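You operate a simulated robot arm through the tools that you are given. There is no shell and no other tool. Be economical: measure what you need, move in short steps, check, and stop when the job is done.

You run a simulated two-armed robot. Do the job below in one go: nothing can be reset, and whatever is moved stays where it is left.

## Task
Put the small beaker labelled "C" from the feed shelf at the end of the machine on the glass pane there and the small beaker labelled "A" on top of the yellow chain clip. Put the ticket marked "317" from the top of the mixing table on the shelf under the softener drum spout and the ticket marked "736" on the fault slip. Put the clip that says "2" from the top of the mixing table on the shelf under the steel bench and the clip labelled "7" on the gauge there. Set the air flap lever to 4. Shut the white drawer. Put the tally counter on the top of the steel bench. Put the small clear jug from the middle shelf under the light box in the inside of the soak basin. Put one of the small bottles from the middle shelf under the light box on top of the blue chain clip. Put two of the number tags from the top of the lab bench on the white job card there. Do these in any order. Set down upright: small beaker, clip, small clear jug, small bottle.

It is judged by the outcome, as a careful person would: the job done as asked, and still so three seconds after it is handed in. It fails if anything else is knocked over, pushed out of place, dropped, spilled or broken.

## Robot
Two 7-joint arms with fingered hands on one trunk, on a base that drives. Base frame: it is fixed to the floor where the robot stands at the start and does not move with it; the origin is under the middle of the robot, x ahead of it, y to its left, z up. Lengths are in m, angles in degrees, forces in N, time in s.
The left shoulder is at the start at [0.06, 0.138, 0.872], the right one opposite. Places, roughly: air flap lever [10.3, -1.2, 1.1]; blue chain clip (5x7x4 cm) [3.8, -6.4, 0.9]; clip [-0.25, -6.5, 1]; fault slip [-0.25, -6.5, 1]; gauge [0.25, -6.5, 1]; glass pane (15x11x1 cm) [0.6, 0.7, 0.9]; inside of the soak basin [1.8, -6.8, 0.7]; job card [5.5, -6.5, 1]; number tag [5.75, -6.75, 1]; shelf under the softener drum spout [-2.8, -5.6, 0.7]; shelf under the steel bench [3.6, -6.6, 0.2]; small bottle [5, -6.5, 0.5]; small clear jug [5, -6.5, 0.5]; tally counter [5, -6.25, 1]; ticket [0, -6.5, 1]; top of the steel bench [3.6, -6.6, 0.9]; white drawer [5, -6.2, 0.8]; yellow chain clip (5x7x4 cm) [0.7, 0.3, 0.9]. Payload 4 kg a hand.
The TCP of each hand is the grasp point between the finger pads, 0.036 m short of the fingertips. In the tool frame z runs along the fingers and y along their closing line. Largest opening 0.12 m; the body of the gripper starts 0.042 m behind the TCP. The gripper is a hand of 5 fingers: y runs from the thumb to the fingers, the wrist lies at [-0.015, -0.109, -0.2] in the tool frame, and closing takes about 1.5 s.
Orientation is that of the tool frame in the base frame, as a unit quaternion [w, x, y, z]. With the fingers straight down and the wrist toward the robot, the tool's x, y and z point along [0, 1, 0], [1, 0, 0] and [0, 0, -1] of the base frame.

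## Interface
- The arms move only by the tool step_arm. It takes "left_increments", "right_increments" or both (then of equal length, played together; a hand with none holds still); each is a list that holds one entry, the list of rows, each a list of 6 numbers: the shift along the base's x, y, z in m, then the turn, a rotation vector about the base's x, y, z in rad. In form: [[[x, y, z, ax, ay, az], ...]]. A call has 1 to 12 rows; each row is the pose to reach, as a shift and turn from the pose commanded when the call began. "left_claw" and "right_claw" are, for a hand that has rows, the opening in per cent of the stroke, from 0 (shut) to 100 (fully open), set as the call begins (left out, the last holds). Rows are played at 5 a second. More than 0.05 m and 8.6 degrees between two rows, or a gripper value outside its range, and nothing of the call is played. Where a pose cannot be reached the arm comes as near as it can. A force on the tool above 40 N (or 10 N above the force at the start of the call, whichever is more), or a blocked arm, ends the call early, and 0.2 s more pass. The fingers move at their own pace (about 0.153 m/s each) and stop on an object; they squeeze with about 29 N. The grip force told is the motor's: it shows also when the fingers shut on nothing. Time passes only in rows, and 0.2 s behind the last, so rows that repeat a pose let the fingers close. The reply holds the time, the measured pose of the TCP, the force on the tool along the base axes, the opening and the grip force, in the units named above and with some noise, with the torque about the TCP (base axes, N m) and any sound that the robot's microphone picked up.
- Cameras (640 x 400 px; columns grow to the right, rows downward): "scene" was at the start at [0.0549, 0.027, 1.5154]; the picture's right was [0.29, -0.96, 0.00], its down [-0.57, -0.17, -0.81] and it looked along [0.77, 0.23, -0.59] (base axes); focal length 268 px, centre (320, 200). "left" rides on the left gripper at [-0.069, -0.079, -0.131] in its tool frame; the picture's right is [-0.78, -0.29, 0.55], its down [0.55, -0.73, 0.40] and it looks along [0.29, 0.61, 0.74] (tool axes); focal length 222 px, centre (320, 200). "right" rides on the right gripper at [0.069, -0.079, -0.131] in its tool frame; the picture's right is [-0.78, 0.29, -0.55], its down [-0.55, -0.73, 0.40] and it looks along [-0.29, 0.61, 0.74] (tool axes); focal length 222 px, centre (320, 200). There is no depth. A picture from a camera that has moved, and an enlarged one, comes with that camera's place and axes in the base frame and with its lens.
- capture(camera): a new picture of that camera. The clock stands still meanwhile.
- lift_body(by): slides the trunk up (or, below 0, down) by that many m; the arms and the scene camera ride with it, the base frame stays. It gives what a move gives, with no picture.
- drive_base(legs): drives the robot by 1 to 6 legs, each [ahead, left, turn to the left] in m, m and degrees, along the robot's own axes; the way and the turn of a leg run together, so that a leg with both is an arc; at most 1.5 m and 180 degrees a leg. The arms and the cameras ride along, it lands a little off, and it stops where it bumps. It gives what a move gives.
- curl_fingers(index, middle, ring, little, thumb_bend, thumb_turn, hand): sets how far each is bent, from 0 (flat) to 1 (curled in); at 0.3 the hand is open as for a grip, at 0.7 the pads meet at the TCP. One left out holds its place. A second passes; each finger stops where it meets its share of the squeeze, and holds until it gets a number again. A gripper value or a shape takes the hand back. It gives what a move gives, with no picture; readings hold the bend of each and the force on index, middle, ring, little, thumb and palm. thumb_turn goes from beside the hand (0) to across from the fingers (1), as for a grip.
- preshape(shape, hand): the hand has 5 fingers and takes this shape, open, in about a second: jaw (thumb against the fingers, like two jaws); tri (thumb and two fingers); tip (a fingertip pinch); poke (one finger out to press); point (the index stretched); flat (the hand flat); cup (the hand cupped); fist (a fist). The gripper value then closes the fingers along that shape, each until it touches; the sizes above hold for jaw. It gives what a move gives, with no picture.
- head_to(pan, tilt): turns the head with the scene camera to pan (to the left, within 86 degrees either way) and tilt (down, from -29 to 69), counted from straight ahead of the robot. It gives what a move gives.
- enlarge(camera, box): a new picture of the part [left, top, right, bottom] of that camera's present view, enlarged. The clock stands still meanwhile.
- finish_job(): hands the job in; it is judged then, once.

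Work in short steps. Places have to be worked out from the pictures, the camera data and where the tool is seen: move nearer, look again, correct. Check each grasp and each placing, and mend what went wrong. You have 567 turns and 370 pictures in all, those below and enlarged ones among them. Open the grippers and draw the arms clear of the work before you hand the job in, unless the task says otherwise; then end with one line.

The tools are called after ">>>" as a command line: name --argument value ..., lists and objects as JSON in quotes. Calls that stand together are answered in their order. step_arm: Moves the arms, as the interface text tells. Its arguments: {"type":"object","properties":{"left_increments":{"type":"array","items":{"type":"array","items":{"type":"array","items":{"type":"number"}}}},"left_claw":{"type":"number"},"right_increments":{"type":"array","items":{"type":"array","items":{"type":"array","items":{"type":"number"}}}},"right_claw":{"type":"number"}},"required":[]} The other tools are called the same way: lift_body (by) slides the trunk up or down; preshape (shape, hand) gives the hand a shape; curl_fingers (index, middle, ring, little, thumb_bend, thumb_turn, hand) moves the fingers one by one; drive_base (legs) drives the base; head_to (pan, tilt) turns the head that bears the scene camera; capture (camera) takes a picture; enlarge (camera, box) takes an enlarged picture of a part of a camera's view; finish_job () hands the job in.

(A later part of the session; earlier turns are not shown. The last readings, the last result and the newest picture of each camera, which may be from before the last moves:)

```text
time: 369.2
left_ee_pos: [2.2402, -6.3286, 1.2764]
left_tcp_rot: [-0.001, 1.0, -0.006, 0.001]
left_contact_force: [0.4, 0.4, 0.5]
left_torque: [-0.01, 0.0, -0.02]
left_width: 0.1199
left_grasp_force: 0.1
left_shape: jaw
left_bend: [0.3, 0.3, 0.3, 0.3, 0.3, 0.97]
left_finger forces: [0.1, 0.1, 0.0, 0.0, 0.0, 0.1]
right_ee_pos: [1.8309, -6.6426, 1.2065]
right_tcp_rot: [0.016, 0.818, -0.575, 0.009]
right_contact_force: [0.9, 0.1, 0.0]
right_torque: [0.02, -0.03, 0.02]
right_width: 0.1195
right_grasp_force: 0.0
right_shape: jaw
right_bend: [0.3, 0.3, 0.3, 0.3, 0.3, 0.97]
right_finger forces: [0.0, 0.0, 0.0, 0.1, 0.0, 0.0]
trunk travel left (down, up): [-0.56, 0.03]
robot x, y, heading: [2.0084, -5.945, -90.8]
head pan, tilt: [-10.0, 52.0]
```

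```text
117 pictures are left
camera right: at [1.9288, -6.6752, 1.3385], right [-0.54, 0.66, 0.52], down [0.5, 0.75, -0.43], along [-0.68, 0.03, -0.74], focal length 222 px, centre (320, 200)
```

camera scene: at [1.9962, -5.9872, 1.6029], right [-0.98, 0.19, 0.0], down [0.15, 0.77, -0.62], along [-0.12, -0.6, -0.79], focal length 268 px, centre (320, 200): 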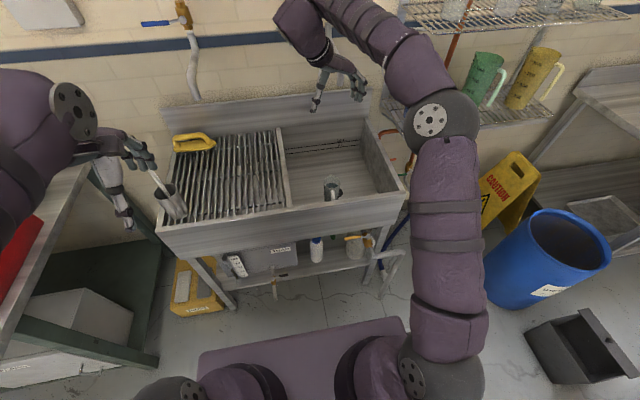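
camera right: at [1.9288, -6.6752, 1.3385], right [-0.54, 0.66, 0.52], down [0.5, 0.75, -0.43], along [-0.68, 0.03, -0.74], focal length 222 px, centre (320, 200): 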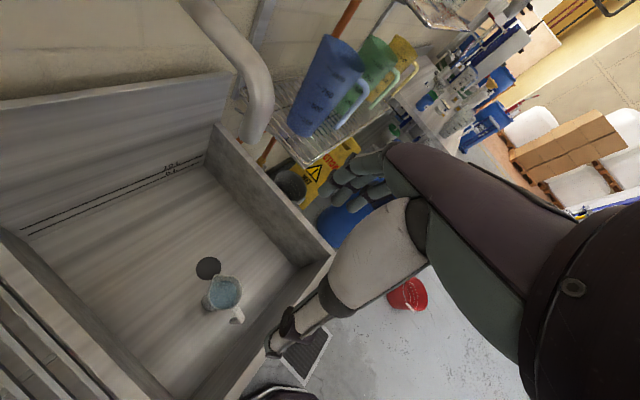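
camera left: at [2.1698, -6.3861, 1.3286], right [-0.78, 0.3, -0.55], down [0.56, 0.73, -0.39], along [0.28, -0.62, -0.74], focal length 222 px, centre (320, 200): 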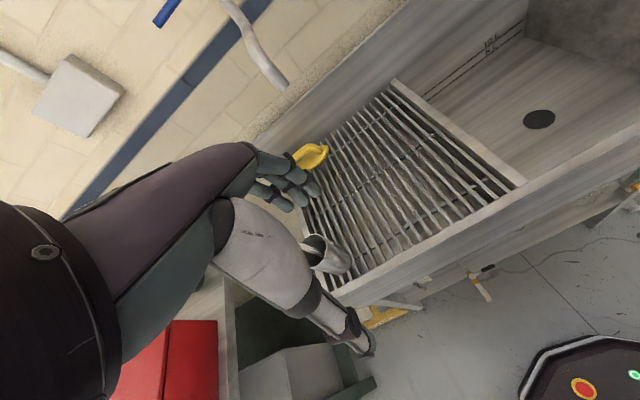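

The jug stands upright in the basin. I back away, restore the right hand's orientation, and drive to the mixing table again.

>>> drive_base --legs '[[-0.95, 0, 0.8]]'

>>> step_arm --right_increments '[[[-0.01, 0, 0, 0, 0, 0.14], [-0.02, 0, 0, 0, 0, 0.28], [-0.03, 0.01, 0, 0, 0, 0.42], [-0.04, 0.02, 0, 0, 0, 0.56], [-0.05, 0.03, 0, 0, 0, 0.7], [-0.06, 0.04, 0, 0, 0, 0.84], [-0.07, 0.05, 0, 0, 0, 0.98], [-0.08, 0.06, 0, 0, 0, 1.12], [-0.08, 0.07, 0, 0, 0, 1.225]]]'

>>> drive_base --legs '[[0, -1.5, 0], [0, -0.4, 0], [0.8, 0, 0]]'

>>> head_to --pan 0 --tilt 45

>>> capture --camera "scene"

```text
time: 374.2
left_ee_pos: [2.2496, -5.383, 1.277]
left_tcp_rot: [-0.001, 1.0, 0.003, 0.001]
left_contact_force: [-0.8, 0.3, 0.0]
left_torque: [-0.02, 0.0, -0.03]
left_width: 0.1203
left_grasp_force: 0.1
left_shape: jaw
left_bend: [0.3, 0.3, 0.3, 0.3, 0.3, 0.97]
left_finger forces: [0.1, 0.0, 0.0, 0.0, 0.0, 0.0]
right_ee_pos: [1.8478, -5.7064, 1.2063]
right_tcp_rot: [0.017, 0.824, -0.566, 0.01]
right_contact_force: [0.6, -0.3, -0.4]
right_torque: [-0.04, -0.04, -0.01]
right_width: 0.1197
right_grasp_force: 0.0
right_shape: jaw
right_bend: [0.3, 0.3, 0.3, 0.3, 0.3, 0.97]
right_finger forces: [0.1, 0.0, 0.1, 0.0, 0.1, 0.1]
trunk travel left (down, up): [-0.56, 0.03]
robot x, y, heading: [2.0105, -5.0077, -89.6]
head pan, tilt: [-10.0, 52.0]
```

```text
time: 376.2
left_ee_pos: [2.2508, -5.3828, 1.2767]
left_tcp_rot: [0.0, 1.0, 0.004, 0.002]
left_contact_force: [0.5, 0.4, -0.4]
left_torque: [-0.02, 0.01, 0.02]
left_width: 0.1199
left_grasp_force: 0.1
left_shape: jaw
left_bend: [0.3, 0.3, 0.3, 0.3, 0.3, 0.97]
left_finger forces: [0.0, 0.0, 0.0, 0.1, 0.1, 0.0]
right_ee_pos: [1.7666, -5.6351, 1.2075]
right_tcp_rot: [0.01, 1.0, 0.011, 0.018]
right_contact_force: [-0.3, -0.2, -0.6]
right_torque: [-0.01, 0.01, 0.01]
right_width: 0.1198
right_grasp_force: 0.1
right_shape: jaw
right_bend: [0.3, 0.3, 0.3, 0.3, 0.3, 0.97]
right_finger forces: [0.0, 0.0, 0.0, 0.0, 0.1, 0.0]
trunk travel left (down, up): [-0.56, 0.03]
robot x, y, heading: [2.009, -5.006, -89.4]
head pan, tilt: [-10.0, 52.0]
```

```text
time: 389.4
left_ee_pos: [0.4084, -6.2095, 1.2769]
left_tcp_rot: [-0.001, 1.0, 0.011, 0.002]
left_contact_force: [-0.4, 0.3, 0.2]
left_torque: [0.02, 0.0, -0.05]
left_width: 0.1198
left_grasp_force: 0.0
left_shape: jaw
left_bend: [0.3, 0.3, 0.3, 0.3, 0.3, 0.97]
left_finger forces: [0.0, 0.0, 0.0, 0.1, 0.0, 0.0]
right_ee_pos: [-0.0733, -6.4686, 1.2067]
right_tcp_rot: [0.009, 1.0, 0.019, 0.018]
right_contact_force: [0.6, -0.1, -0.9]
right_torque: [0.02, -0.03, -0.03]
right_width: 0.1196
right_grasp_force: 0.1
right_shape: jaw
right_bend: [0.3, 0.3, 0.3, 0.3, 0.3, 0.97]
right_finger forces: [0.0, 0.0, 0.0, 0.0, 0.1, 0.0]
trunk travel left (down, up): [-0.56, 0.03]
robot x, y, heading: [0.1595, -5.8335, -88.7]
head pan, tilt: [-10.0, 52.0]
```

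```text
time: 390.2
left_ee_pos: [0.4076, -6.2086, 1.2759]
left_tcp_rot: [-0.001, 1.0, 0.012, 0.002]
left_contact_force: [0.4, -0.5, -0.4]
left_torque: [-0.02, 0.03, 0.01]
left_width: 0.1203
left_grasp_force: 0.1
left_shape: jaw
left_bend: [0.3, 0.3, 0.3, 0.3, 0.3, 0.97]
left_finger forces: [0.1, 0.0, 0.0, 0.1, 0.0, 0.0]
right_ee_pos: [-0.0729, -6.468, 1.2076]
right_tcp_rot: [0.009, 1.0, 0.019, 0.018]
right_contact_force: [0.2, 0.3, -0.4]
right_torque: [0.0, 0.0, 0.03]
right_width: 0.1197
right_grasp_force: 0.1
right_shape: jaw
right_bend: [0.3, 0.3, 0.3, 0.3, 0.3, 0.97]
right_finger forces: [0.0, 0.0, 0.1, 0.0, 0.0, 0.0]
trunk travel left (down, up): [-0.56, 0.03]
robot x, y, heading: [0.1623, -5.8357, -88.8]
head pan, tilt: [0.0, 45.0]
```

```text
116 pictures are left
camera scene: at [0.1644, -5.8837, 1.6125], right [-1.0, -0.02, 0.0], down [-0.02, 0.71, -0.71], along [0.02, -0.71, -0.71], focal length 268 px, centre (320, 200)
```

scene: 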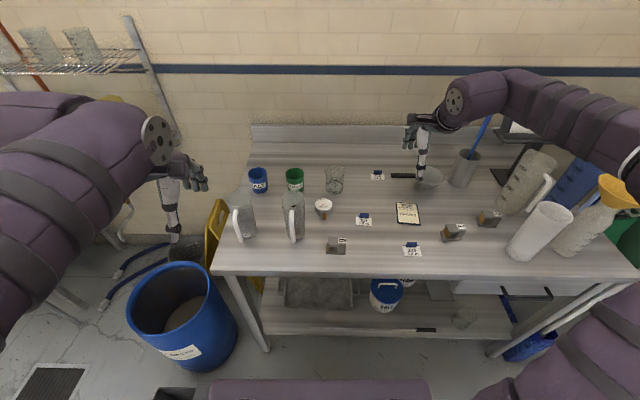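

I zoom to measure tickets, slip, clips and gauge accurately.

>>> enlarge --camera "scene" --box '[300, 150, 520, 290]'

>>> preshape --hand "right" --shape "tip"

>>> capture --camera "right"

```text
2.86 times, centred on (410, 220) of scene
camera zoom: at [0.1644, -5.8837, 1.6125], right [-1.0, -0.02, 0.0], down [-0.02, 0.71, -0.71], along [0.02, -0.71, -0.71], focal length 764 px, centre (63, 143)
```

zoom: 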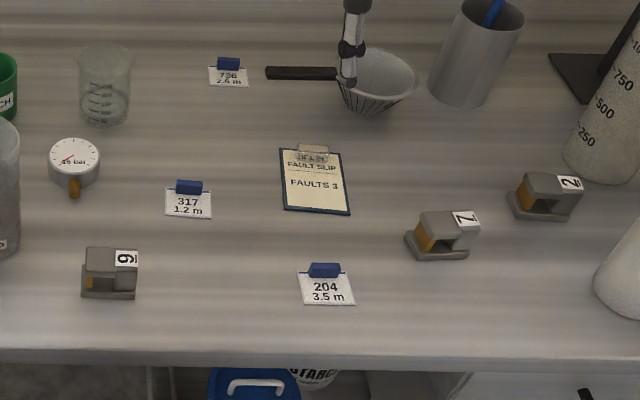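

```text
time: 391.1
left_ee_pos: [0.4067, -6.2089, 1.2769]
left_tcp_rot: [0.0, 1.0, 0.011, 0.001]
left_contact_force: [-0.7, 0.3, 0.6]
left_torque: [0.02, -0.03, 0.0]
left_width: 0.1199
left_grasp_force: 0.1
left_shape: jaw
left_bend: [0.3, 0.3, 0.3, 0.3, 0.3, 0.97]
left_finger forces: [0.0, 0.1, 0.0, 0.0, 0.0, 0.1]
right_ee_pos: [-0.0738, -6.4683, 1.206]
right_tcp_rot: [0.008, 1.0, 0.019, 0.018]
right_contact_force: [0.4, -0.1, 0.4]
right_torque: [-0.02, 0.0, -0.02]
right_width: 0.1198
right_grasp_force: 0.0
right_shape: tip
right_bend: [0.31, 0.98, 0.99, 0.99, 0.3, 0.97]
right_finger forces: [0.0, 0.0, 0.1, 0.1, 0.1, 0.0]
trunk travel left (down, up): [-0.56, 0.03]
robot x, y, heading: [0.1638, -5.8368, -89.0]
head pan, tilt: [0.0, 45.0]
```

```text
114 pictures are left
camera right: at [-0.011, -6.3838, 1.3387], right [-0.79, -0.31, 0.52], down [-0.56, 0.71, -0.43], along [-0.24, -0.63, -0.74], focal length 222 px, centre (320, 200)
```

right: 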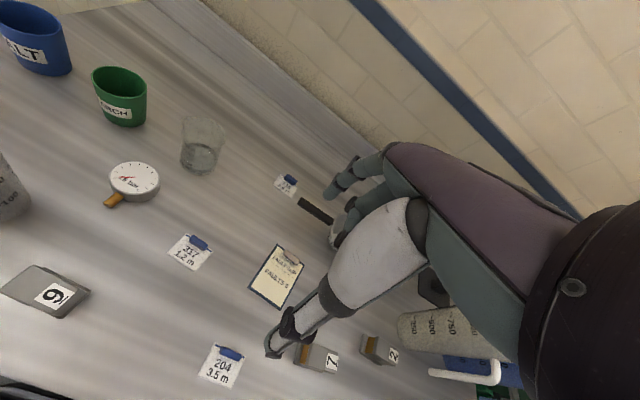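

Good fixes: 736 block [-0.055,-6.747], 317 block [0.024,-6.511], slip [-0.13,-6.527], clip 7 [-0.253,-6.437], clip 2 [-0.393,-6.496], gauge [0.168,-6.545]. I'll use the left hand (tip) for 736; I draw the right hand back and shift the base.

>>> step_arm --right_increments '[[[0.01, 0.045, 0.01, -0.01, 0, -0.01], [0.02, 0.09, 0.02, -0.02, 0, -0.02], [0.03, 0.135, 0.03, -0.02, 0, -0.03], [0.03, 0.18, 0.05, -0.02, 0, -0.038], [0.03, 0.225, 0.06, -0.02, 0, -0.038], [0.03, 0.26, 0.07, -0.02, 0, -0.038]]]'

>>> preshape --hand "left" --shape "tip"

>>> drive_base --legs '[[0.09, -0.36, -1]]'

>>> capture --camera "left"

>>> capture --camera "scene"

```text
time: 392.5
left_ee_pos: [0.4061, -6.2095, 1.2767]
left_tcp_rot: [-0.001, 1.0, 0.011, 0.002]
left_contact_force: [-0.6, 0.2, 0.2]
left_torque: [-0.02, 0.01, 0.0]
left_width: 0.1199
left_grasp_force: 0.0
left_shape: jaw
left_bend: [0.3, 0.3, 0.3, 0.3, 0.3, 0.97]
left_finger forces: [0.1, 0.0, 0.1, 0.0, 0.0, 0.0]
right_ee_pos: [-0.0422, -6.2051, 1.2744]
right_tcp_rot: [0.019, 1.0, -0.002, 0.018]
right_contact_force: [0.4, -0.3, -0.2]
right_torque: [0.01, -0.03, -0.02]
right_width: 0.1198
right_grasp_force: 0.1
right_shape: tip
right_bend: [0.31, 0.98, 0.99, 0.99, 0.3, 0.97]
right_finger forces: [0.1, 0.0, 0.1, 0.1, 0.0, 0.0]
trunk travel left (down, up): [-0.56, 0.03]
robot x, y, heading: [0.1627, -5.8361, -88.7]
head pan, tilt: [0.0, 45.0]
```

```text
time: 393.4
left_ee_pos: [0.407, -6.2096, 1.2771]
left_tcp_rot: [-0.001, 1.0, 0.011, 0.001]
left_contact_force: [-0.4, -0.5, -0.1]
left_torque: [-0.01, 0.01, 0.0]
left_width: 0.12
left_grasp_force: 0.0
left_shape: tip
left_bend: [0.31, 0.98, 0.99, 0.99, 0.3, 0.97]
left_finger forces: [0.0, 0.0, 0.0, 0.0, 0.0, 0.1]
right_ee_pos: [-0.0416, -6.2064, 1.2761]
right_tcp_rot: [0.019, 1.0, -0.001, 0.018]
right_contact_force: [-0.9, 0.2, -0.7]
right_torque: [0.02, 0.03, 0.0]
right_width: 0.1196
right_grasp_force: 0.1
right_shape: tip
right_bend: [0.31, 0.98, 0.99, 0.99, 0.3, 0.97]
right_finger forces: [0.0, 0.1, 0.0, 0.1, 0.0, 0.0]
trunk travel left (down, up): [-0.56, 0.03]
robot x, y, heading: [0.1631, -5.8384, -88.9]
head pan, tilt: [0.0, 45.0]
```

```text
time: 395.8
left_ee_pos: [0.0345, -6.3104, 1.276]
left_tcp_rot: [-0.001, 1.0, 0.002, 0.002]
left_contact_force: [0.3, -0.5, -1.0]
left_torque: [-0.01, 0.0, -0.03]
left_width: 0.1198
left_grasp_force: 0.0
left_shape: tip
left_bend: [0.31, 0.98, 0.99, 0.99, 0.3, 0.97]
left_finger forces: [0.1, 0.1, 0.0, 0.0, 0.1, 0.0]
right_ee_pos: [-0.4137, -6.2984, 1.2763]
right_tcp_rot: [0.02, 1.0, -0.011, 0.017]
right_contact_force: [0.0, 0.5, 0.0]
right_torque: [0.0, 0.01, 0.01]
right_width: 0.1198
right_grasp_force: 0.0
right_shape: tip
right_bend: [0.31, 0.98, 0.99, 0.99, 0.3, 0.97]
right_finger forces: [0.0, 0.1, 0.1, 0.0, 0.1, 0.0]
trunk travel left (down, up): [-0.56, 0.03]
robot x, y, heading: [-0.2011, -5.9304, -89.9]
head pan, tilt: [0.0, 45.0]
```

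```text
113 pictures are left
camera left: at [-0.0358, -6.2291, 1.408], right [-0.78, 0.29, -0.55], down [0.55, 0.74, -0.39], along [0.29, -0.61, -0.74], focal length 222 px, centre (320, 200)
```

left: 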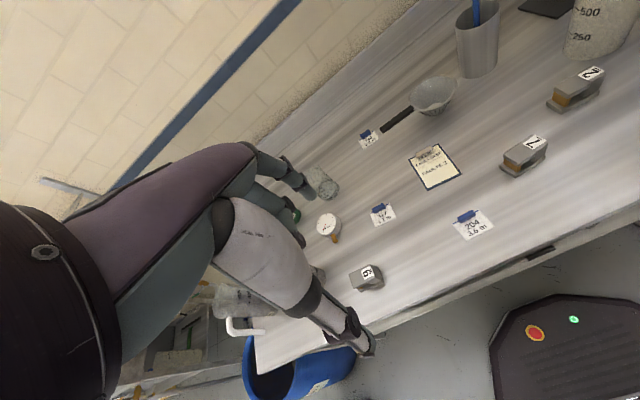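

```text
112 pictures are left
camera scene: at [-0.2018, -5.9793, 1.6125], right [-1.0, 0.0, 0.0], down [0.0, 0.71, -0.71], along [0.0, -0.71, -0.71], focal length 268 px, centre (320, 200)
```

scene: 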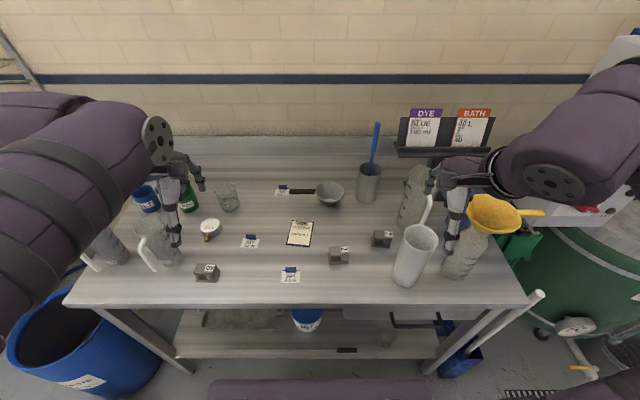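

736 confirmed at [-0.054,-6.749] by both cameras. I move the left hand above it.

>>> step_arm --left_increments '[[[-0.0075, -0.044, 0, 0, 0, 0], [-0.015, -0.088, 0, 0, 0, 0], [-0.022, -0.132, 0, 0, 0, 0], [-0.03, -0.176, 0, 0, 0, 0], [-0.037, -0.22, 0, 0, 0, 0], [-0.044, -0.26, -0.02, 0, 0, 0], [-0.052, -0.3, -0.04, 0, 0, 0], [-0.06, -0.335, -0.07, 0, 0, 0], [-0.067, -0.37, -0.1, 0, 0, 0], [-0.075, -0.4, -0.135, 0, 0, 0], [-0.082, -0.425, -0.175, 0, 0, 0], [-0.0885, -0.4386, -0.22, 0, 0, 0]]]' --left_claw 50

>>> capture --camera "left"

```text
time: 398.4
left_ee_pos: [-0.0563, -6.7471, 1.0551]
left_tcp_rot: [0.0, 1.0, 0.001, 0.002]
left_contact_force: [-0.5, -0.2, -0.7]
left_torque: [0.01, 0.01, 0.0]
left_width: 0.06
left_grasp_force: 0.1
left_shape: tip
left_bend: [0.43, 0.98, 0.99, 0.99, 0.56, 1.0]
left_finger forces: [0.0, 0.1, 0.1, 0.0, 0.0, 0.0]
right_ee_pos: [-0.4126, -6.2977, 1.2744]
right_tcp_rot: [0.018, 1.0, -0.011, 0.017]
right_contact_force: [-0.5, -0.9, -0.2]
right_torque: [0.04, 0.03, -0.02]
right_width: 0.1197
right_grasp_force: 0.0
right_shape: tip
right_bend: [0.31, 0.98, 0.99, 0.99, 0.3, 0.97]
right_finger forces: [0.0, 0.0, 0.0, 0.1, 0.0, 0.0]
trunk travel left (down, up): [-0.56, 0.03]
robot x, y, heading: [-0.204, -5.9282, -89.9]
head pan, tilt: [0.0, 45.0]
```

```text
111 pictures are left
camera left: at [-0.1257, -6.6666, 1.1858], right [-0.78, 0.29, -0.55], down [0.55, 0.74, -0.4], along [0.29, -0.61, -0.74], focal length 222 px, centre (320, 200)
```

left: 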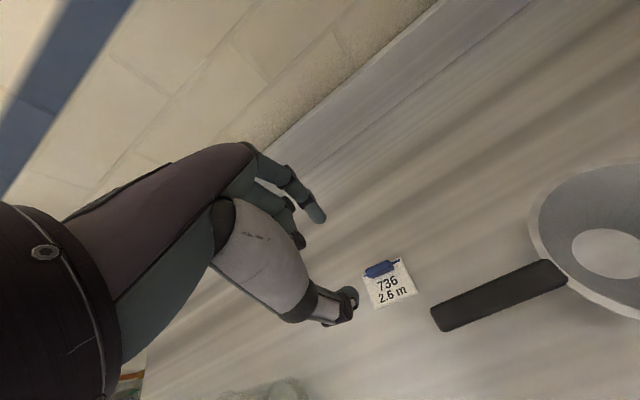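

Alignment within 5 mm; I correct and lower to the block.

>>> step_arm --left_increments '[[[-0.003, -0.005, -0.04, 0, 0, 0], [-0.003, -0.005, -0.08, 0, 0, 0], [-0.003, -0.005, -0.1, 0, 0, 0], [-0.003, -0.005, -0.112, 0, 0, 0]]]'

>>> capture --camera "left"

```text
time: 399.4
left_ee_pos: [-0.0575, -6.753, 0.9443]
left_tcp_rot: [-0.001, 1.0, 0.001, 0.002]
left_contact_force: [0.2, 0.2, 0.8]
left_torque: [0.01, 0.03, 0.02]
left_width: 0.0599
left_grasp_force: 0.1
left_shape: tip
left_bend: [0.43, 0.98, 0.99, 0.99, 0.56, 1.0]
left_finger forces: [0.1, 0.0, 0.0, 0.0, 0.1, 0.0]
right_ee_pos: [-0.4117, -6.2972, 1.2757]
right_tcp_rot: [0.02, 1.0, -0.01, 0.018]
right_contact_force: [-0.5, 0.1, 0.0]
right_torque: [0.02, -0.02, -0.01]
right_width: 0.1198
right_grasp_force: 0.0
right_shape: tip
right_bend: [0.31, 0.98, 0.99, 0.99, 0.3, 0.97]
right_finger forces: [0.0, 0.0, 0.0, 0.0, 0.1, 0.0]
trunk travel left (down, up): [-0.56, 0.03]
robot x, y, heading: [-0.2016, -5.9248, -90.0]
head pan, tilt: [0.0, 45.0]
```

```text
110 pictures are left
camera left: at [-0.127, -6.6723, 1.0755], right [-0.78, 0.29, -0.55], down [0.55, 0.74, -0.39], along [0.29, -0.61, -0.74], focal length 222 px, centre (320, 200)
```

left: 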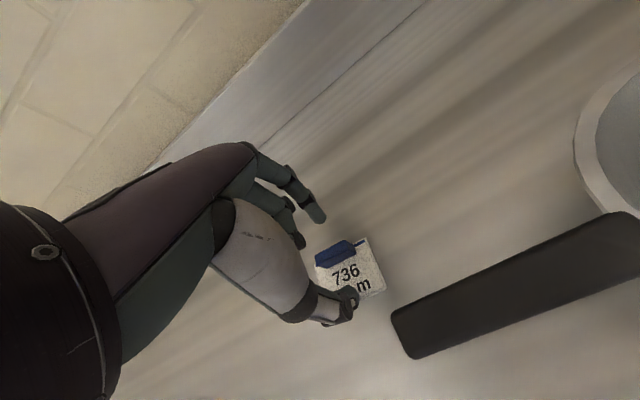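

The blue block is between fingertip and thumb. I lower 2 mm and close.

>>> step_arm --left_increments '[[[0, 0, -0.002, 0, 0, 0], [0, 0, -0.002, 0, 0, 0], [0, 0, -0.002, 0, 0, 0], [0, 0, -0.002, 0, 0, 0], [0, 0, -0.002, 0, 0, 0], [0, 0, -0.002, 0, 0, 0]]]' --left_claw 0

>>> step_arm --left_increments '[[[0, 0, 0.01, 0, 0, 0], [0, 0, 0.03, 0, 0, 0], [0, 0, 0.06, 0, 0, 0]]]'

>>> capture --camera "left"

```text
time: 400.8
left_ee_pos: [-0.0568, -6.7526, 0.9421]
left_tcp_rot: [0.0, 1.0, 0.001, 0.002]
left_contact_force: [-0.7, -0.5, 0.2]
left_torque: [0.0, 0.03, -0.02]
left_width: 0.0039
left_grasp_force: 29.0
left_shape: tip
left_bend: [0.69, 1.0, 1.0, 1.0, 0.71, 1.0]
left_finger forces: [26.2, 0.0, 0.0, 0.0, 26.2, 0.0]
right_ee_pos: [-0.4132, -6.2977, 1.2769]
right_tcp_rot: [0.019, 1.0, -0.011, 0.017]
right_contact_force: [-0.1, -0.5, -0.2]
right_torque: [-0.02, -0.01, 0.0]
right_width: 0.1199
right_grasp_force: 0.2
right_shape: tip
right_bend: [0.31, 0.98, 0.99, 0.99, 0.3, 0.97]
right_finger forces: [0.0, 0.0, 0.0, 0.1, 0.1, 0.0]
trunk travel left (down, up): [-0.56, 0.03]
robot x, y, heading: [-0.2029, -5.9299, -89.8]
head pan, tilt: [0.0, 45.0]
```

```text
time: 401.6
left_ee_pos: [-0.0587, -6.754, 1.0037]
left_tcp_rot: [-0.001, 1.0, 0.0, 0.001]
left_contact_force: [-0.2, 0.7, 0.0]
left_torque: [-0.01, 0.03, -0.01]
left_width: 0.0039
left_grasp_force: 28.8
left_shape: tip
left_bend: [0.69, 1.0, 1.0, 1.0, 0.71, 1.0]
left_finger forces: [26.3, 0.0, 0.1, 0.0, 26.2, 0.0]
right_ee_pos: [-0.4121, -6.2972, 1.2753]
right_tcp_rot: [0.02, 1.0, -0.01, 0.018]
right_contact_force: [0.0, 0.1, -0.1]
right_torque: [0.03, 0.0, -0.02]
right_width: 0.1199
right_grasp_force: 0.0
right_shape: tip
right_bend: [0.31, 0.98, 0.99, 0.99, 0.3, 0.97]
right_finger forces: [0.0, 0.0, 0.0, 0.0, 0.0, 0.1]
trunk travel left (down, up): [-0.56, 0.03]
robot x, y, heading: [-0.2036, -5.9303, -90.0]
head pan, tilt: [0.0, 45.0]
```

```text
109 pictures are left
camera left: at [-0.1279, -6.6731, 1.1338], right [-0.78, 0.29, -0.55], down [0.55, 0.74, -0.39], along [0.29, -0.61, -0.74], focal length 222 px, centre (320, 200)
```

left: 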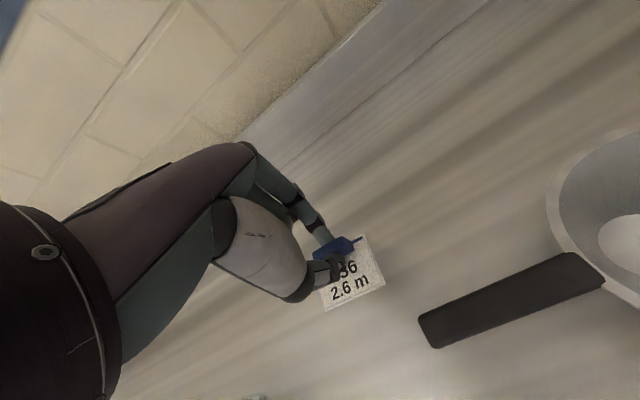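

Ticket 736 is held. I carry it above the fault slip.

>>> step_arm --left_increments '[[[0, 0.02, 0.03, 0, 0, 0], [0, 0.06, 0.04, 0, 0, 0], [0, 0.1, 0.04, 0, 0, 0], [-0.02, 0.14, 0.04, 0, 0, 0], [-0.04, 0.18, 0.03, 0, 0, 0], [-0.073, 0.21, 0.01, 0, 0, 0], [-0.073, 0.224, -0.02, 0, 0, 0], [-0.073, 0.224, -0.04, 0, 0, 0]]]'

>>> capture --camera "left"

```text
time: 403.4
left_ee_pos: [-0.1298, -6.526, 0.9609]
left_tcp_rot: [-0.001, 1.0, 0.0, 0.002]
left_contact_force: [-0.3, -0.5, -0.4]
left_torque: [-0.05, -0.01, 0.01]
left_width: 0.0041
left_grasp_force: 29.2
left_shape: tip
left_bend: [0.69, 1.0, 1.0, 1.0, 0.71, 1.0]
left_finger forces: [26.0, 0.0, 0.0, 0.1, 26.1, 0.0]
right_ee_pos: [-0.4123, -6.2968, 1.2763]
right_tcp_rot: [0.019, 1.0, -0.011, 0.016]
right_contact_force: [-0.5, -0.2, -0.5]
right_torque: [0.02, -0.01, -0.01]
right_width: 0.1199
right_grasp_force: 0.1
right_shape: tip
right_bend: [0.31, 0.98, 0.99, 0.99, 0.3, 0.97]
right_finger forces: [0.1, 0.0, 0.0, 0.0, 0.1, 0.1]
trunk travel left (down, up): [-0.56, 0.03]
robot x, y, heading: [-0.1998, -5.9301, -89.9]
head pan, tilt: [0.0, 45.0]
```

```text
108 pictures are left
camera left: at [-0.1997, -6.4465, 1.0918], right [-0.78, 0.29, -0.55], down [0.55, 0.74, -0.39], along [0.29, -0.61, -0.74], focal length 222 px, centre (320, 200)
```

left: 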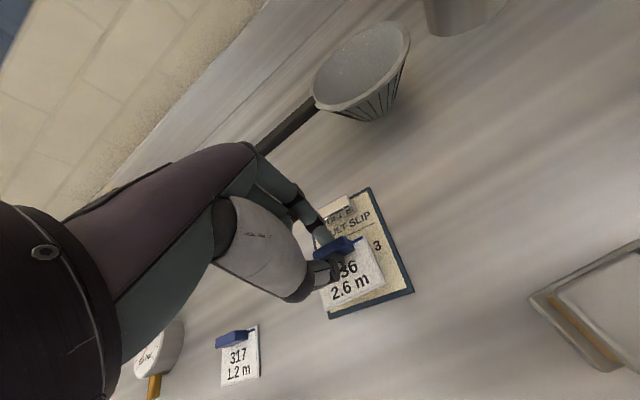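

Nicely above the slip; I shift 1 cm right, lower and release.

>>> step_arm --left_increments '[[[-0.008, 0, -0.005, 0, 0, 0], [-0.01, 0, -0.009, 0, 0, 0], [-0.01, 0, -0.013, 0, 0, 0]]]'

>>> step_arm --left_increments '[[[0, 0, 0, 0, 0, 0], [0, 0, 0, 0, 0, 0], [0, 0, 0, 0, 0, 0], [0, 0, 0, 0, 0, 0], [0, 0, 0.03, 0, 0, 0], [0, 0, 0.07, 0, 0, 0], [0, 0, 0.11, 0, 0, 0]]]' --left_claw 40

>>> capture --camera "left"

```text
time: 404.1
left_ee_pos: [-0.1403, -6.5298, 0.9474]
left_tcp_rot: [-0.001, 1.0, 0.002, 0.002]
left_contact_force: [0.2, 0.5, -0.9]
left_torque: [-0.02, 0.02, 0.0]
left_width: 0.004
left_grasp_force: 29.3
left_shape: tip
left_bend: [0.69, 1.0, 1.0, 1.0, 0.71, 1.0]
left_finger forces: [26.2, 0.0, 0.0, 0.0, 26.0, 0.0]
right_ee_pos: [-0.4121, -6.2967, 1.2765]
right_tcp_rot: [0.019, 1.0, -0.011, 0.018]
right_contact_force: [-0.2, -0.4, 0.9]
right_torque: [0.0, 0.01, -0.01]
right_width: 0.1199
right_grasp_force: 0.3
right_shape: tip
right_bend: [0.31, 0.98, 0.99, 0.99, 0.3, 0.97]
right_finger forces: [0.1, 0.0, 0.0, 0.0, 0.1, 0.0]
trunk travel left (down, up): [-0.56, 0.03]
robot x, y, heading: [-0.2018, -5.9283, -90.0]
head pan, tilt: [0.0, 45.0]
```

```text
time: 405.8
left_ee_pos: [-0.1408, -6.5237, 1.0601]
left_tcp_rot: [-0.001, 1.0, 0.002, 0.002]
left_contact_force: [0.1, 0.3, -0.2]
left_torque: [-0.02, 0.04, 0.0]
left_width: 0.0477
left_grasp_force: 0.1
left_shape: tip
left_bend: [0.47, 0.98, 0.99, 0.99, 0.65, 1.0]
left_finger forces: [0.0, 0.0, 0.0, 0.0, 0.0, 0.1]
right_ee_pos: [-0.4127, -6.2963, 1.275]
right_tcp_rot: [0.019, 1.0, -0.011, 0.019]
right_contact_force: [0.3, 0.1, -0.3]
right_torque: [0.0, -0.01, -0.01]
right_width: 0.1199
right_grasp_force: 0.2
right_shape: tip
right_bend: [0.31, 0.98, 0.99, 0.99, 0.3, 0.97]
right_finger forces: [0.0, 0.1, 0.0, 0.0, 0.1, 0.0]
trunk travel left (down, up): [-0.56, 0.03]
robot x, y, heading: [-0.2033, -5.9326, -90.1]
head pan, tilt: [0.0, 45.0]
```

```text
107 pictures are left
camera left: at [-0.2117, -6.4442, 1.1915], right [-0.78, 0.29, -0.55], down [0.55, 0.74, -0.39], along [0.29, -0.61, -0.74], focal length 222 px, centre (320, 200)
```

left: 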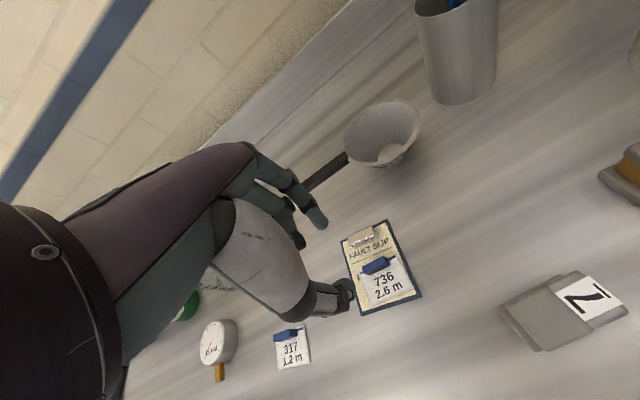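

Ticket 736 is on the fault slip. Next clip 7 with the left hand; I zoom to see the clips' shapes.

>>> enlarge --camera "left" --box '[460, 180, 640, 380]'

>>> enlarge --camera "scene" --box '[310, 210, 430, 290]'

```text
2.00 times, centred on (550, 280) of left
camera zoom: at [-0.2117, -6.4442, 1.1915], right [-0.78, 0.29, -0.55], down [0.55, 0.74, -0.39], along [0.29, -0.61, -0.74], focal length 444 px, centre (-140, 40)
```

zoom: 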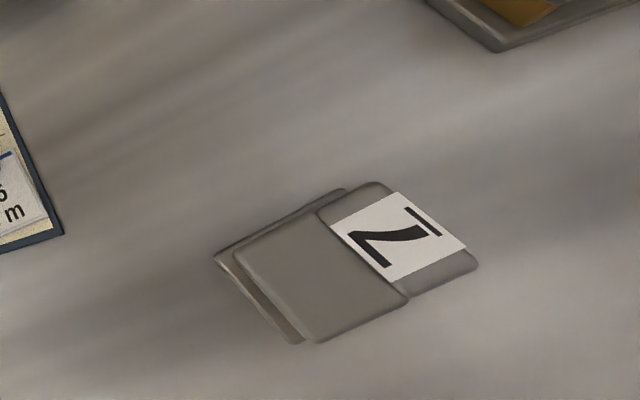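

```text
5.00 times, centred on (370, 250) of scene
camera zoom: at [-0.2005, -5.9785, 1.6124], right [-1.0, 0.0, 0.0], down [0.0, 0.71, -0.71], along [0.0, -0.71, -0.71], focal length 1338 px, centre (70, -50)
```

zoom: 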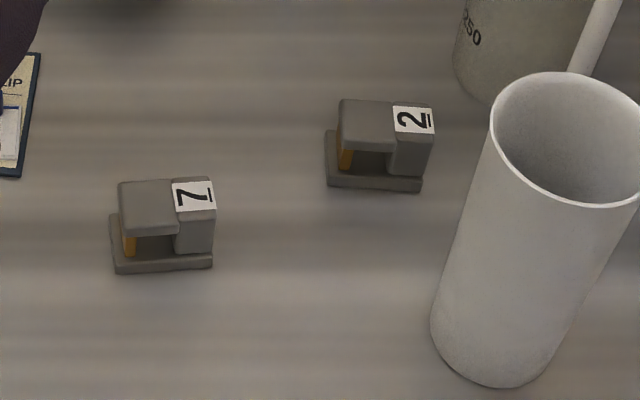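

Clips are about 7×5×5 cm, at [-0.258,-6.435] (7) and [-0.397,-6.497] (2). I switch the left hand to jaw and move above clip 7.

>>> step_arm --left_increments '[[[-0.02, 0.02, 0.03, 0, 0, 0], [-0.05, 0.045, 0.05, 0, 0, 0], [-0.08, 0.07, 0.06, 0, 0, 0], [-0.116, 0.1, 0.06, 0, 0, 0]]]'

>>> preshape --hand "left" --shape "jaw"

>>> step_arm --left_increments '[[[0, 0, -0.04, 0, 0, 0], [0, 0, -0.08, 0, 0, 0], [0, 0, -0.11, 0, 0, 0]]]'

>>> capture --camera "left"

```text
time: 406.8
left_ee_pos: [-0.2515, -6.4299, 1.1211]
left_tcp_rot: [-0.002, 1.0, 0.005, 0.001]
left_contact_force: [-0.5, 0.8, 0.1]
left_torque: [-0.01, 0.01, 0.02]
left_width: 0.0478
left_grasp_force: 0.1
left_shape: tip
left_bend: [0.47, 0.98, 0.99, 0.99, 0.65, 1.0]
left_finger forces: [0.1, 0.1, 0.0, 0.0, 0.1, 0.1]
right_ee_pos: [-0.4128, -6.2971, 1.2755]
right_tcp_rot: [0.019, 1.0, -0.01, 0.017]
right_contact_force: [0.2, 0.7, -0.1]
right_torque: [-0.04, -0.01, 0.02]
right_width: 0.1199
right_grasp_force: 0.0
right_shape: tip
right_bend: [0.31, 0.98, 0.99, 0.99, 0.3, 0.97]
right_finger forces: [0.1, 0.1, 0.0, 0.0, 0.0, 0.0]
trunk travel left (down, up): [-0.56, 0.03]
robot x, y, heading: [-0.202, -5.9293, -89.8]
head pan, tilt: [0.0, 45.0]
```

```text
time: 407.6
left_ee_pos: [-0.2525, -6.4301, 1.1204]
left_tcp_rot: [-0.002, 1.0, 0.003, 0.001]
left_contact_force: [-0.5, -0.8, -0.1]
left_torque: [0.01, -0.04, 0.01]
left_width: 0.1198
left_grasp_force: 0.1
left_shape: jaw
left_bend: [0.3, 0.3, 0.3, 0.3, 0.3, 0.97]
left_finger forces: [0.1, 0.0, 0.0, 0.0, 0.1, 0.0]
right_ee_pos: [-0.4134, -6.2979, 1.2766]
right_tcp_rot: [0.019, 1.0, -0.011, 0.016]
right_contact_force: [0.3, 0.0, 0.2]
right_torque: [0.01, 0.0, -0.04]
right_width: 0.1196
right_grasp_force: 0.1
right_shape: tip
right_bend: [0.31, 0.98, 0.99, 0.99, 0.3, 0.97]
right_finger forces: [0.0, 0.1, 0.0, 0.0, 0.0, 0.1]
trunk travel left (down, up): [-0.56, 0.03]
robot x, y, heading: [-0.1996, -5.929, -90.0]
head pan, tilt: [0.0, 45.0]
```

```text
time: 408.4
left_ee_pos: [-0.2564, -6.4294, 1.0107]
left_tcp_rot: [-0.001, 1.0, 0.001, 0.002]
left_contact_force: [0.4, -0.3, -0.1]
left_torque: [-0.02, 0.01, 0.0]
left_width: 0.1197
left_grasp_force: 0.1
left_shape: jaw
left_bend: [0.3, 0.3, 0.3, 0.3, 0.3, 0.97]
left_finger forces: [0.1, 0.0, 0.0, 0.0, 0.1, 0.1]
right_ee_pos: [-0.4127, -6.2981, 1.2762]
right_tcp_rot: [0.02, 1.0, -0.011, 0.016]
right_contact_force: [-0.1, -0.7, 0.0]
right_torque: [-0.01, -0.04, -0.04]
right_width: 0.1198
right_grasp_force: 0.0
right_shape: tip
right_bend: [0.31, 0.98, 0.99, 0.99, 0.3, 0.97]
right_finger forces: [0.0, 0.0, 0.1, 0.1, 0.0, 0.0]
trunk travel left (down, up): [-0.56, 0.03]
robot x, y, heading: [-0.2021, -5.9268, -89.6]
head pan, tilt: [0.0, 45.0]
```

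```text
104 pictures are left
camera left: at [-0.3269, -6.348, 1.1419], right [-0.78, 0.29, -0.55], down [0.55, 0.74, -0.39], along [0.29, -0.61, -0.74], focal length 222 px, centre (320, 200)
```

left: 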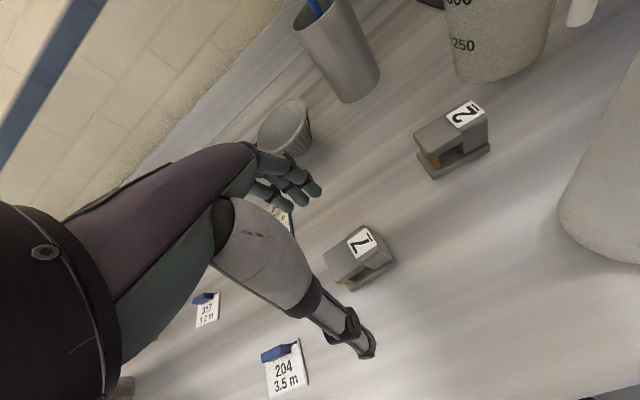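

Clip 7 is well placed between thumb and fingers. I descend and close.

>>> step_arm --left_increments '[[[-0.004, 0, -0.03, 0, 0, 0], [-0.004, 0, -0.055, 0, 0, 0], [-0.004, 0, -0.068, 0, 0, 0]]]'

>>> step_arm --left_increments '[[[0, 0, 0, 0, 0, 0], [0, 0, 0, 0, 0, 0], [0, 0, 0, 0, 0, 0], [0, 0, 0, 0, 0, 0], [0, 0, 0, 0, 0, 0], [0, 0, 0, 0, 0, 0], [0, 0, 0, 0, 0, 0], [0, 0, 0, 0, 0, 0]]]' --left_claw 0

>>> capture --camera "left"

```text
time: 409.2
left_ee_pos: [-0.2582, -6.431, 0.9399]
left_tcp_rot: [-0.001, 1.0, 0.0, 0.002]
left_contact_force: [0.3, -0.9, -0.3]
left_torque: [0.0, -0.01, 0.01]
left_width: 0.1196
left_grasp_force: 0.1
left_shape: jaw
left_bend: [0.3, 0.3, 0.3, 0.3, 0.3, 0.97]
left_finger forces: [0.1, 0.0, 0.0, 0.1, 0.1, 0.1]
right_ee_pos: [-0.4127, -6.2972, 1.275]
right_tcp_rot: [0.019, 1.0, -0.012, 0.016]
right_contact_force: [-0.7, 1.3, -0.4]
right_torque: [-0.01, -0.01, 0.01]
right_width: 0.1195
right_grasp_force: 0.1
right_shape: tip
right_bend: [0.31, 0.98, 0.99, 0.99, 0.3, 0.97]
right_finger forces: [0.0, 0.1, 0.0, 0.1, 0.1, 0.0]
trunk travel left (down, up): [-0.56, 0.03]
robot x, y, heading: [-0.2031, -5.9318, -89.8]
head pan, tilt: [0.0, 45.0]
```

```text
time: 411.1
left_ee_pos: [-0.259, -6.4298, 0.9419]
left_tcp_rot: [0.001, 1.0, 0.0, 0.001]
left_contact_force: [0.5, 1.1, 8.6]
left_torque: [0.08, -0.07, -0.06]
left_width: 0.0323
left_grasp_force: 28.8
left_shape: jaw
left_bend: [0.5, 0.54, 0.56, 0.71, 0.7, 1.0]
left_finger forces: [13.2, 7.1, 4.7, 0.0, 25.4, 0.1]
right_ee_pos: [-0.4128, -6.2973, 1.2752]
right_tcp_rot: [0.019, 1.0, -0.011, 0.017]
right_contact_force: [0.4, 0.0, -0.3]
right_torque: [-0.01, -0.01, 0.0]
right_width: 0.1197
right_grasp_force: 0.0
right_shape: tip
right_bend: [0.31, 0.98, 0.99, 0.99, 0.3, 0.97]
right_finger forces: [0.1, 0.0, 0.1, 0.0, 0.1, 0.0]
trunk travel left (down, up): [-0.56, 0.03]
robot x, y, heading: [-0.2005, -5.9282, -89.7]
head pan, tilt: [0.0, 45.0]
```

```text
103 pictures are left
camera left: at [-0.3293, -6.3492, 1.0732], right [-0.78, 0.29, -0.55], down [0.55, 0.74, -0.4], along [0.29, -0.61, -0.74], focal length 222 px, centre (320, 200)
```

left: 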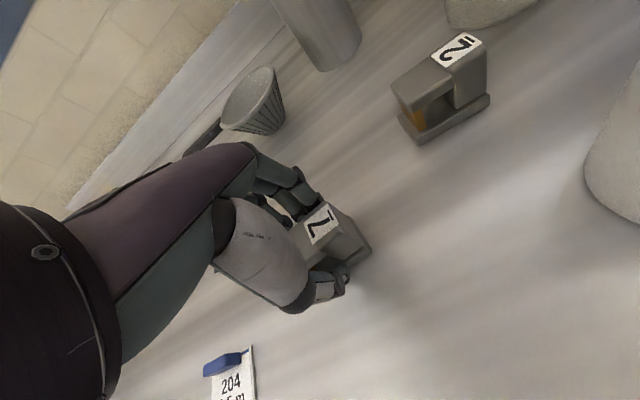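

Clip 7 is gripped by three fingers and thumb. I lift and check.

>>> step_arm --left_increments '[[[0, 0, 0.01, 0, 0, 0], [0, 0, 0.03, 0, 0, 0], [0, 0, 0.06, 0, 0, 0], [0, 0, 0.1, 0, 0, 0], [0, 0, 0.14, 0, 0, 0]]]'

>>> capture --camera "left"

```text
time: 412.2
left_ee_pos: [-0.261, -6.4278, 1.0817]
left_tcp_rot: [0.0, 1.0, 0.0, 0.001]
left_contact_force: [0.8, 0.3, -2.9]
left_torque: [0.0, -0.01, -0.02]
left_width: 0.0281
left_grasp_force: 28.9
left_shape: jaw
left_bend: [0.52, 0.55, 0.57, 0.71, 0.72, 1.0]
left_finger forces: [10.3, 9.0, 3.6, 0.0, 23.6, 0.0]
right_ee_pos: [-0.4122, -6.2975, 1.2766]
right_tcp_rot: [0.019, 1.0, -0.011, 0.017]
right_contact_force: [0.4, 0.1, -0.2]
right_torque: [0.0, 0.03, 0.01]
right_width: 0.12
right_grasp_force: 0.1
right_shape: tip
right_bend: [0.31, 0.98, 0.99, 0.99, 0.3, 0.97]
right_finger forces: [0.0, 0.0, 0.1, 0.0, 0.0, 0.0]
trunk travel left (down, up): [-0.56, 0.03]
robot x, y, heading: [-0.2025, -5.9245, -90.1]
head pan, tilt: [0.0, 45.0]
```

```text
102 pictures are left
camera left: at [-0.3312, -6.3475, 1.2129], right [-0.78, 0.29, -0.55], down [0.55, 0.74, -0.39], along [0.29, -0.61, -0.74], focal length 222 px, centre (320, 200)
```

left: 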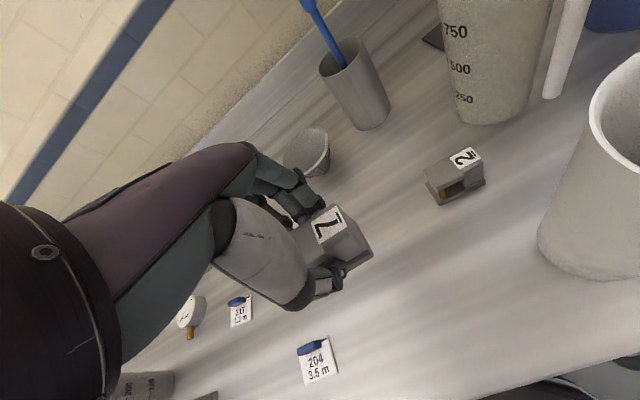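

Clip 7 is held level. I carry it at height to above the gauge.

>>> step_arm --left_increments '[[[0.03, -0.01, 0.02, 0, 0, 0], [0.07, -0.02, 0.04, 0, 0, 0], [0.115, -0.03, 0.04, 0, 0, 0], [0.16, -0.04, 0.04, 0, 0, 0], [0.205, -0.05, 0.04, 0, 0, 0], [0.25, -0.06, 0.04, 0, 0, 0], [0.295, -0.075, 0.04, 0, 0, 0], [0.34, -0.09, 0.04, 0, 0, 0], [0.385, -0.105, 0.04, 0, 0, 0], [0.424, -0.111, 0.04, 0, 0, 0]]]'

>>> capture --camera "left"

>>> enlarge --camera "scene" --box '[110, 150, 310, 290]'

```text
time: 414.4
left_ee_pos: [0.1706, -6.5399, 1.1207]
left_tcp_rot: [-0.001, 1.0, 0.001, 0.0]
left_contact_force: [-0.5, -0.2, -3.8]
left_torque: [0.01, 0.02, -0.01]
left_width: 0.0284
left_grasp_force: 29.5
left_shape: jaw
left_bend: [0.52, 0.55, 0.57, 0.71, 0.72, 1.0]
left_finger forces: [10.2, 8.9, 3.6, 0.0, 23.1, 0.0]
right_ee_pos: [-0.4107, -6.2975, 1.2762]
right_tcp_rot: [0.019, 1.0, -0.011, 0.017]
right_contact_force: [0.2, -0.1, -0.3]
right_torque: [0.0, -0.01, -0.03]
right_width: 0.1195
right_grasp_force: 0.1
right_shape: tip
right_bend: [0.31, 0.98, 0.99, 0.99, 0.3, 0.97]
right_finger forces: [0.0, 0.0, 0.1, 0.1, 0.1, 0.0]
trunk travel left (down, up): [-0.56, 0.03]
robot x, y, heading: [-0.2016, -5.9269, -89.8]
head pan, tilt: [0.0, 45.0]
```

```text
101 pictures are left
camera left: at [0.1003, -6.4594, 1.2524], right [-0.78, 0.29, -0.55], down [0.55, 0.74, -0.4], along [0.29, -0.61, -0.74], focal length 222 px, centre (320, 200)
```

left: 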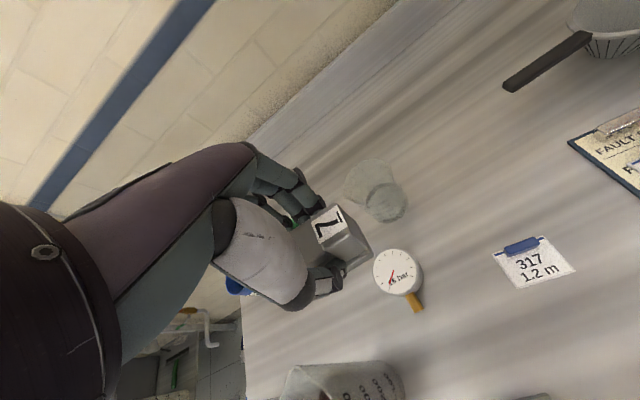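

```text
2.86 times, centred on (210, 220) of scene
camera zoom: at [-0.1993, -5.9791, 1.6125], right [-1.0, 0.0, 0.0], down [0.0, 0.71, -0.71], along [0.0, -0.71, -0.71], focal length 764 px, centre (634, 143)
```

zoom: 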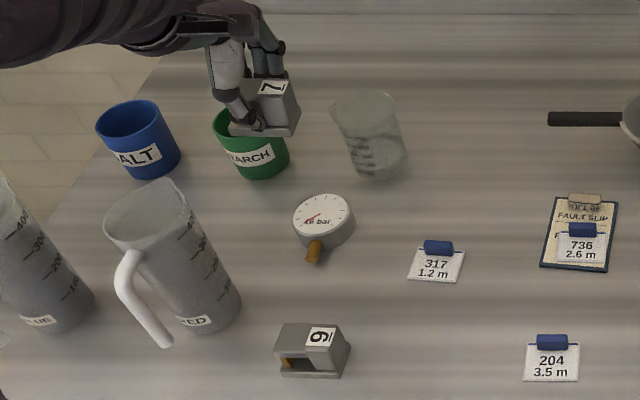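

Gauge top is at [0.159,-6.542]; the clip hangs at about [0.159,-6.535]. I trim −7 mm in y and lower to just above the gauge.

>>> step_arm --left_increments '[[[0, -0.007, -0.03, 0, 0, 0], [0, -0.007, -0.07, 0, 0, 0], [0, -0.007, -0.105, 0, 0, 0], [0, -0.007, -0.125, 0, 0, 0]]]'

>>> enlarge --camera "left" --box '[230, 160, 450, 340]'

>>> enlarge --camera "scene" --box '[160, 180, 270, 270]'

```text
time: 415.4
left_ee_pos: [0.1668, -6.549, 0.9955]
left_tcp_rot: [-0.001, 1.0, 0.0, 0.002]
left_contact_force: [-0.3, -0.8, -2.2]
left_torque: [0.02, -0.02, 0.03]
left_width: 0.0282
left_grasp_force: 29.3
left_shape: jaw
left_bend: [0.52, 0.55, 0.57, 0.71, 0.72, 1.0]
left_finger forces: [10.0, 8.9, 3.7, 0.1, 22.9, 0.0]
right_ee_pos: [-0.4128, -6.2975, 1.2754]
right_tcp_rot: [0.019, 1.0, -0.011, 0.017]
right_contact_force: [-1.4, 1.3, 0.3]
right_torque: [0.02, -0.01, -0.01]
right_width: 0.1196
right_grasp_force: 0.1
right_shape: tip
right_bend: [0.31, 0.98, 0.99, 0.99, 0.3, 0.97]
right_finger forces: [0.1, 0.0, 0.0, 0.0, 0.1, 0.0]
trunk travel left (down, up): [-0.56, 0.03]
robot x, y, heading: [-0.2012, -5.93, -90.0]
head pan, tilt: [0.0, 45.0]
```

```text
2.22 times, centred on (340, 250) of left
camera zoom: at [0.0966, -6.4673, 1.1271], right [-0.78, 0.29, -0.55], down [0.55, 0.74, -0.39], along [0.29, -0.61, -0.74], focal length 494 px, centre (276, 89)
```

zoom: 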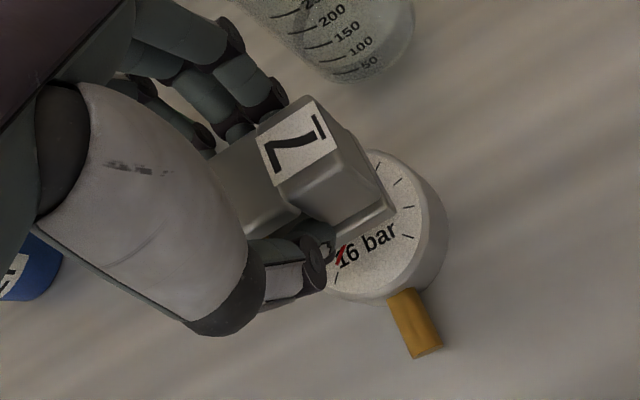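

```text
4.44 times, centred on (215, 225) of scene
camera zoom: at [-0.2004, -5.9796, 1.6125], right [-1.0, 0.0, 0.0], down [0.0, 0.71, -0.71], along [0.0, -0.71, -0.71], focal length 1189 px, centre (787, 89)
```

zoom: 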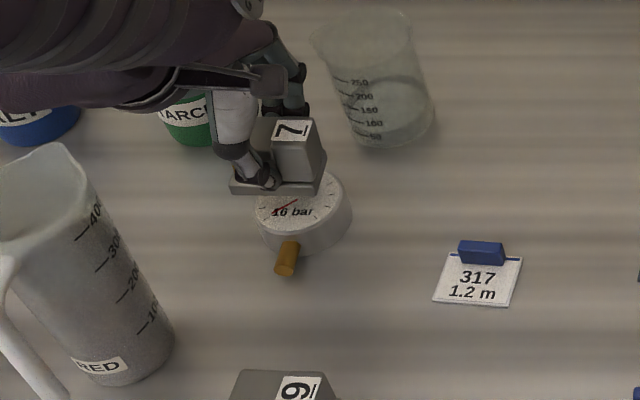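

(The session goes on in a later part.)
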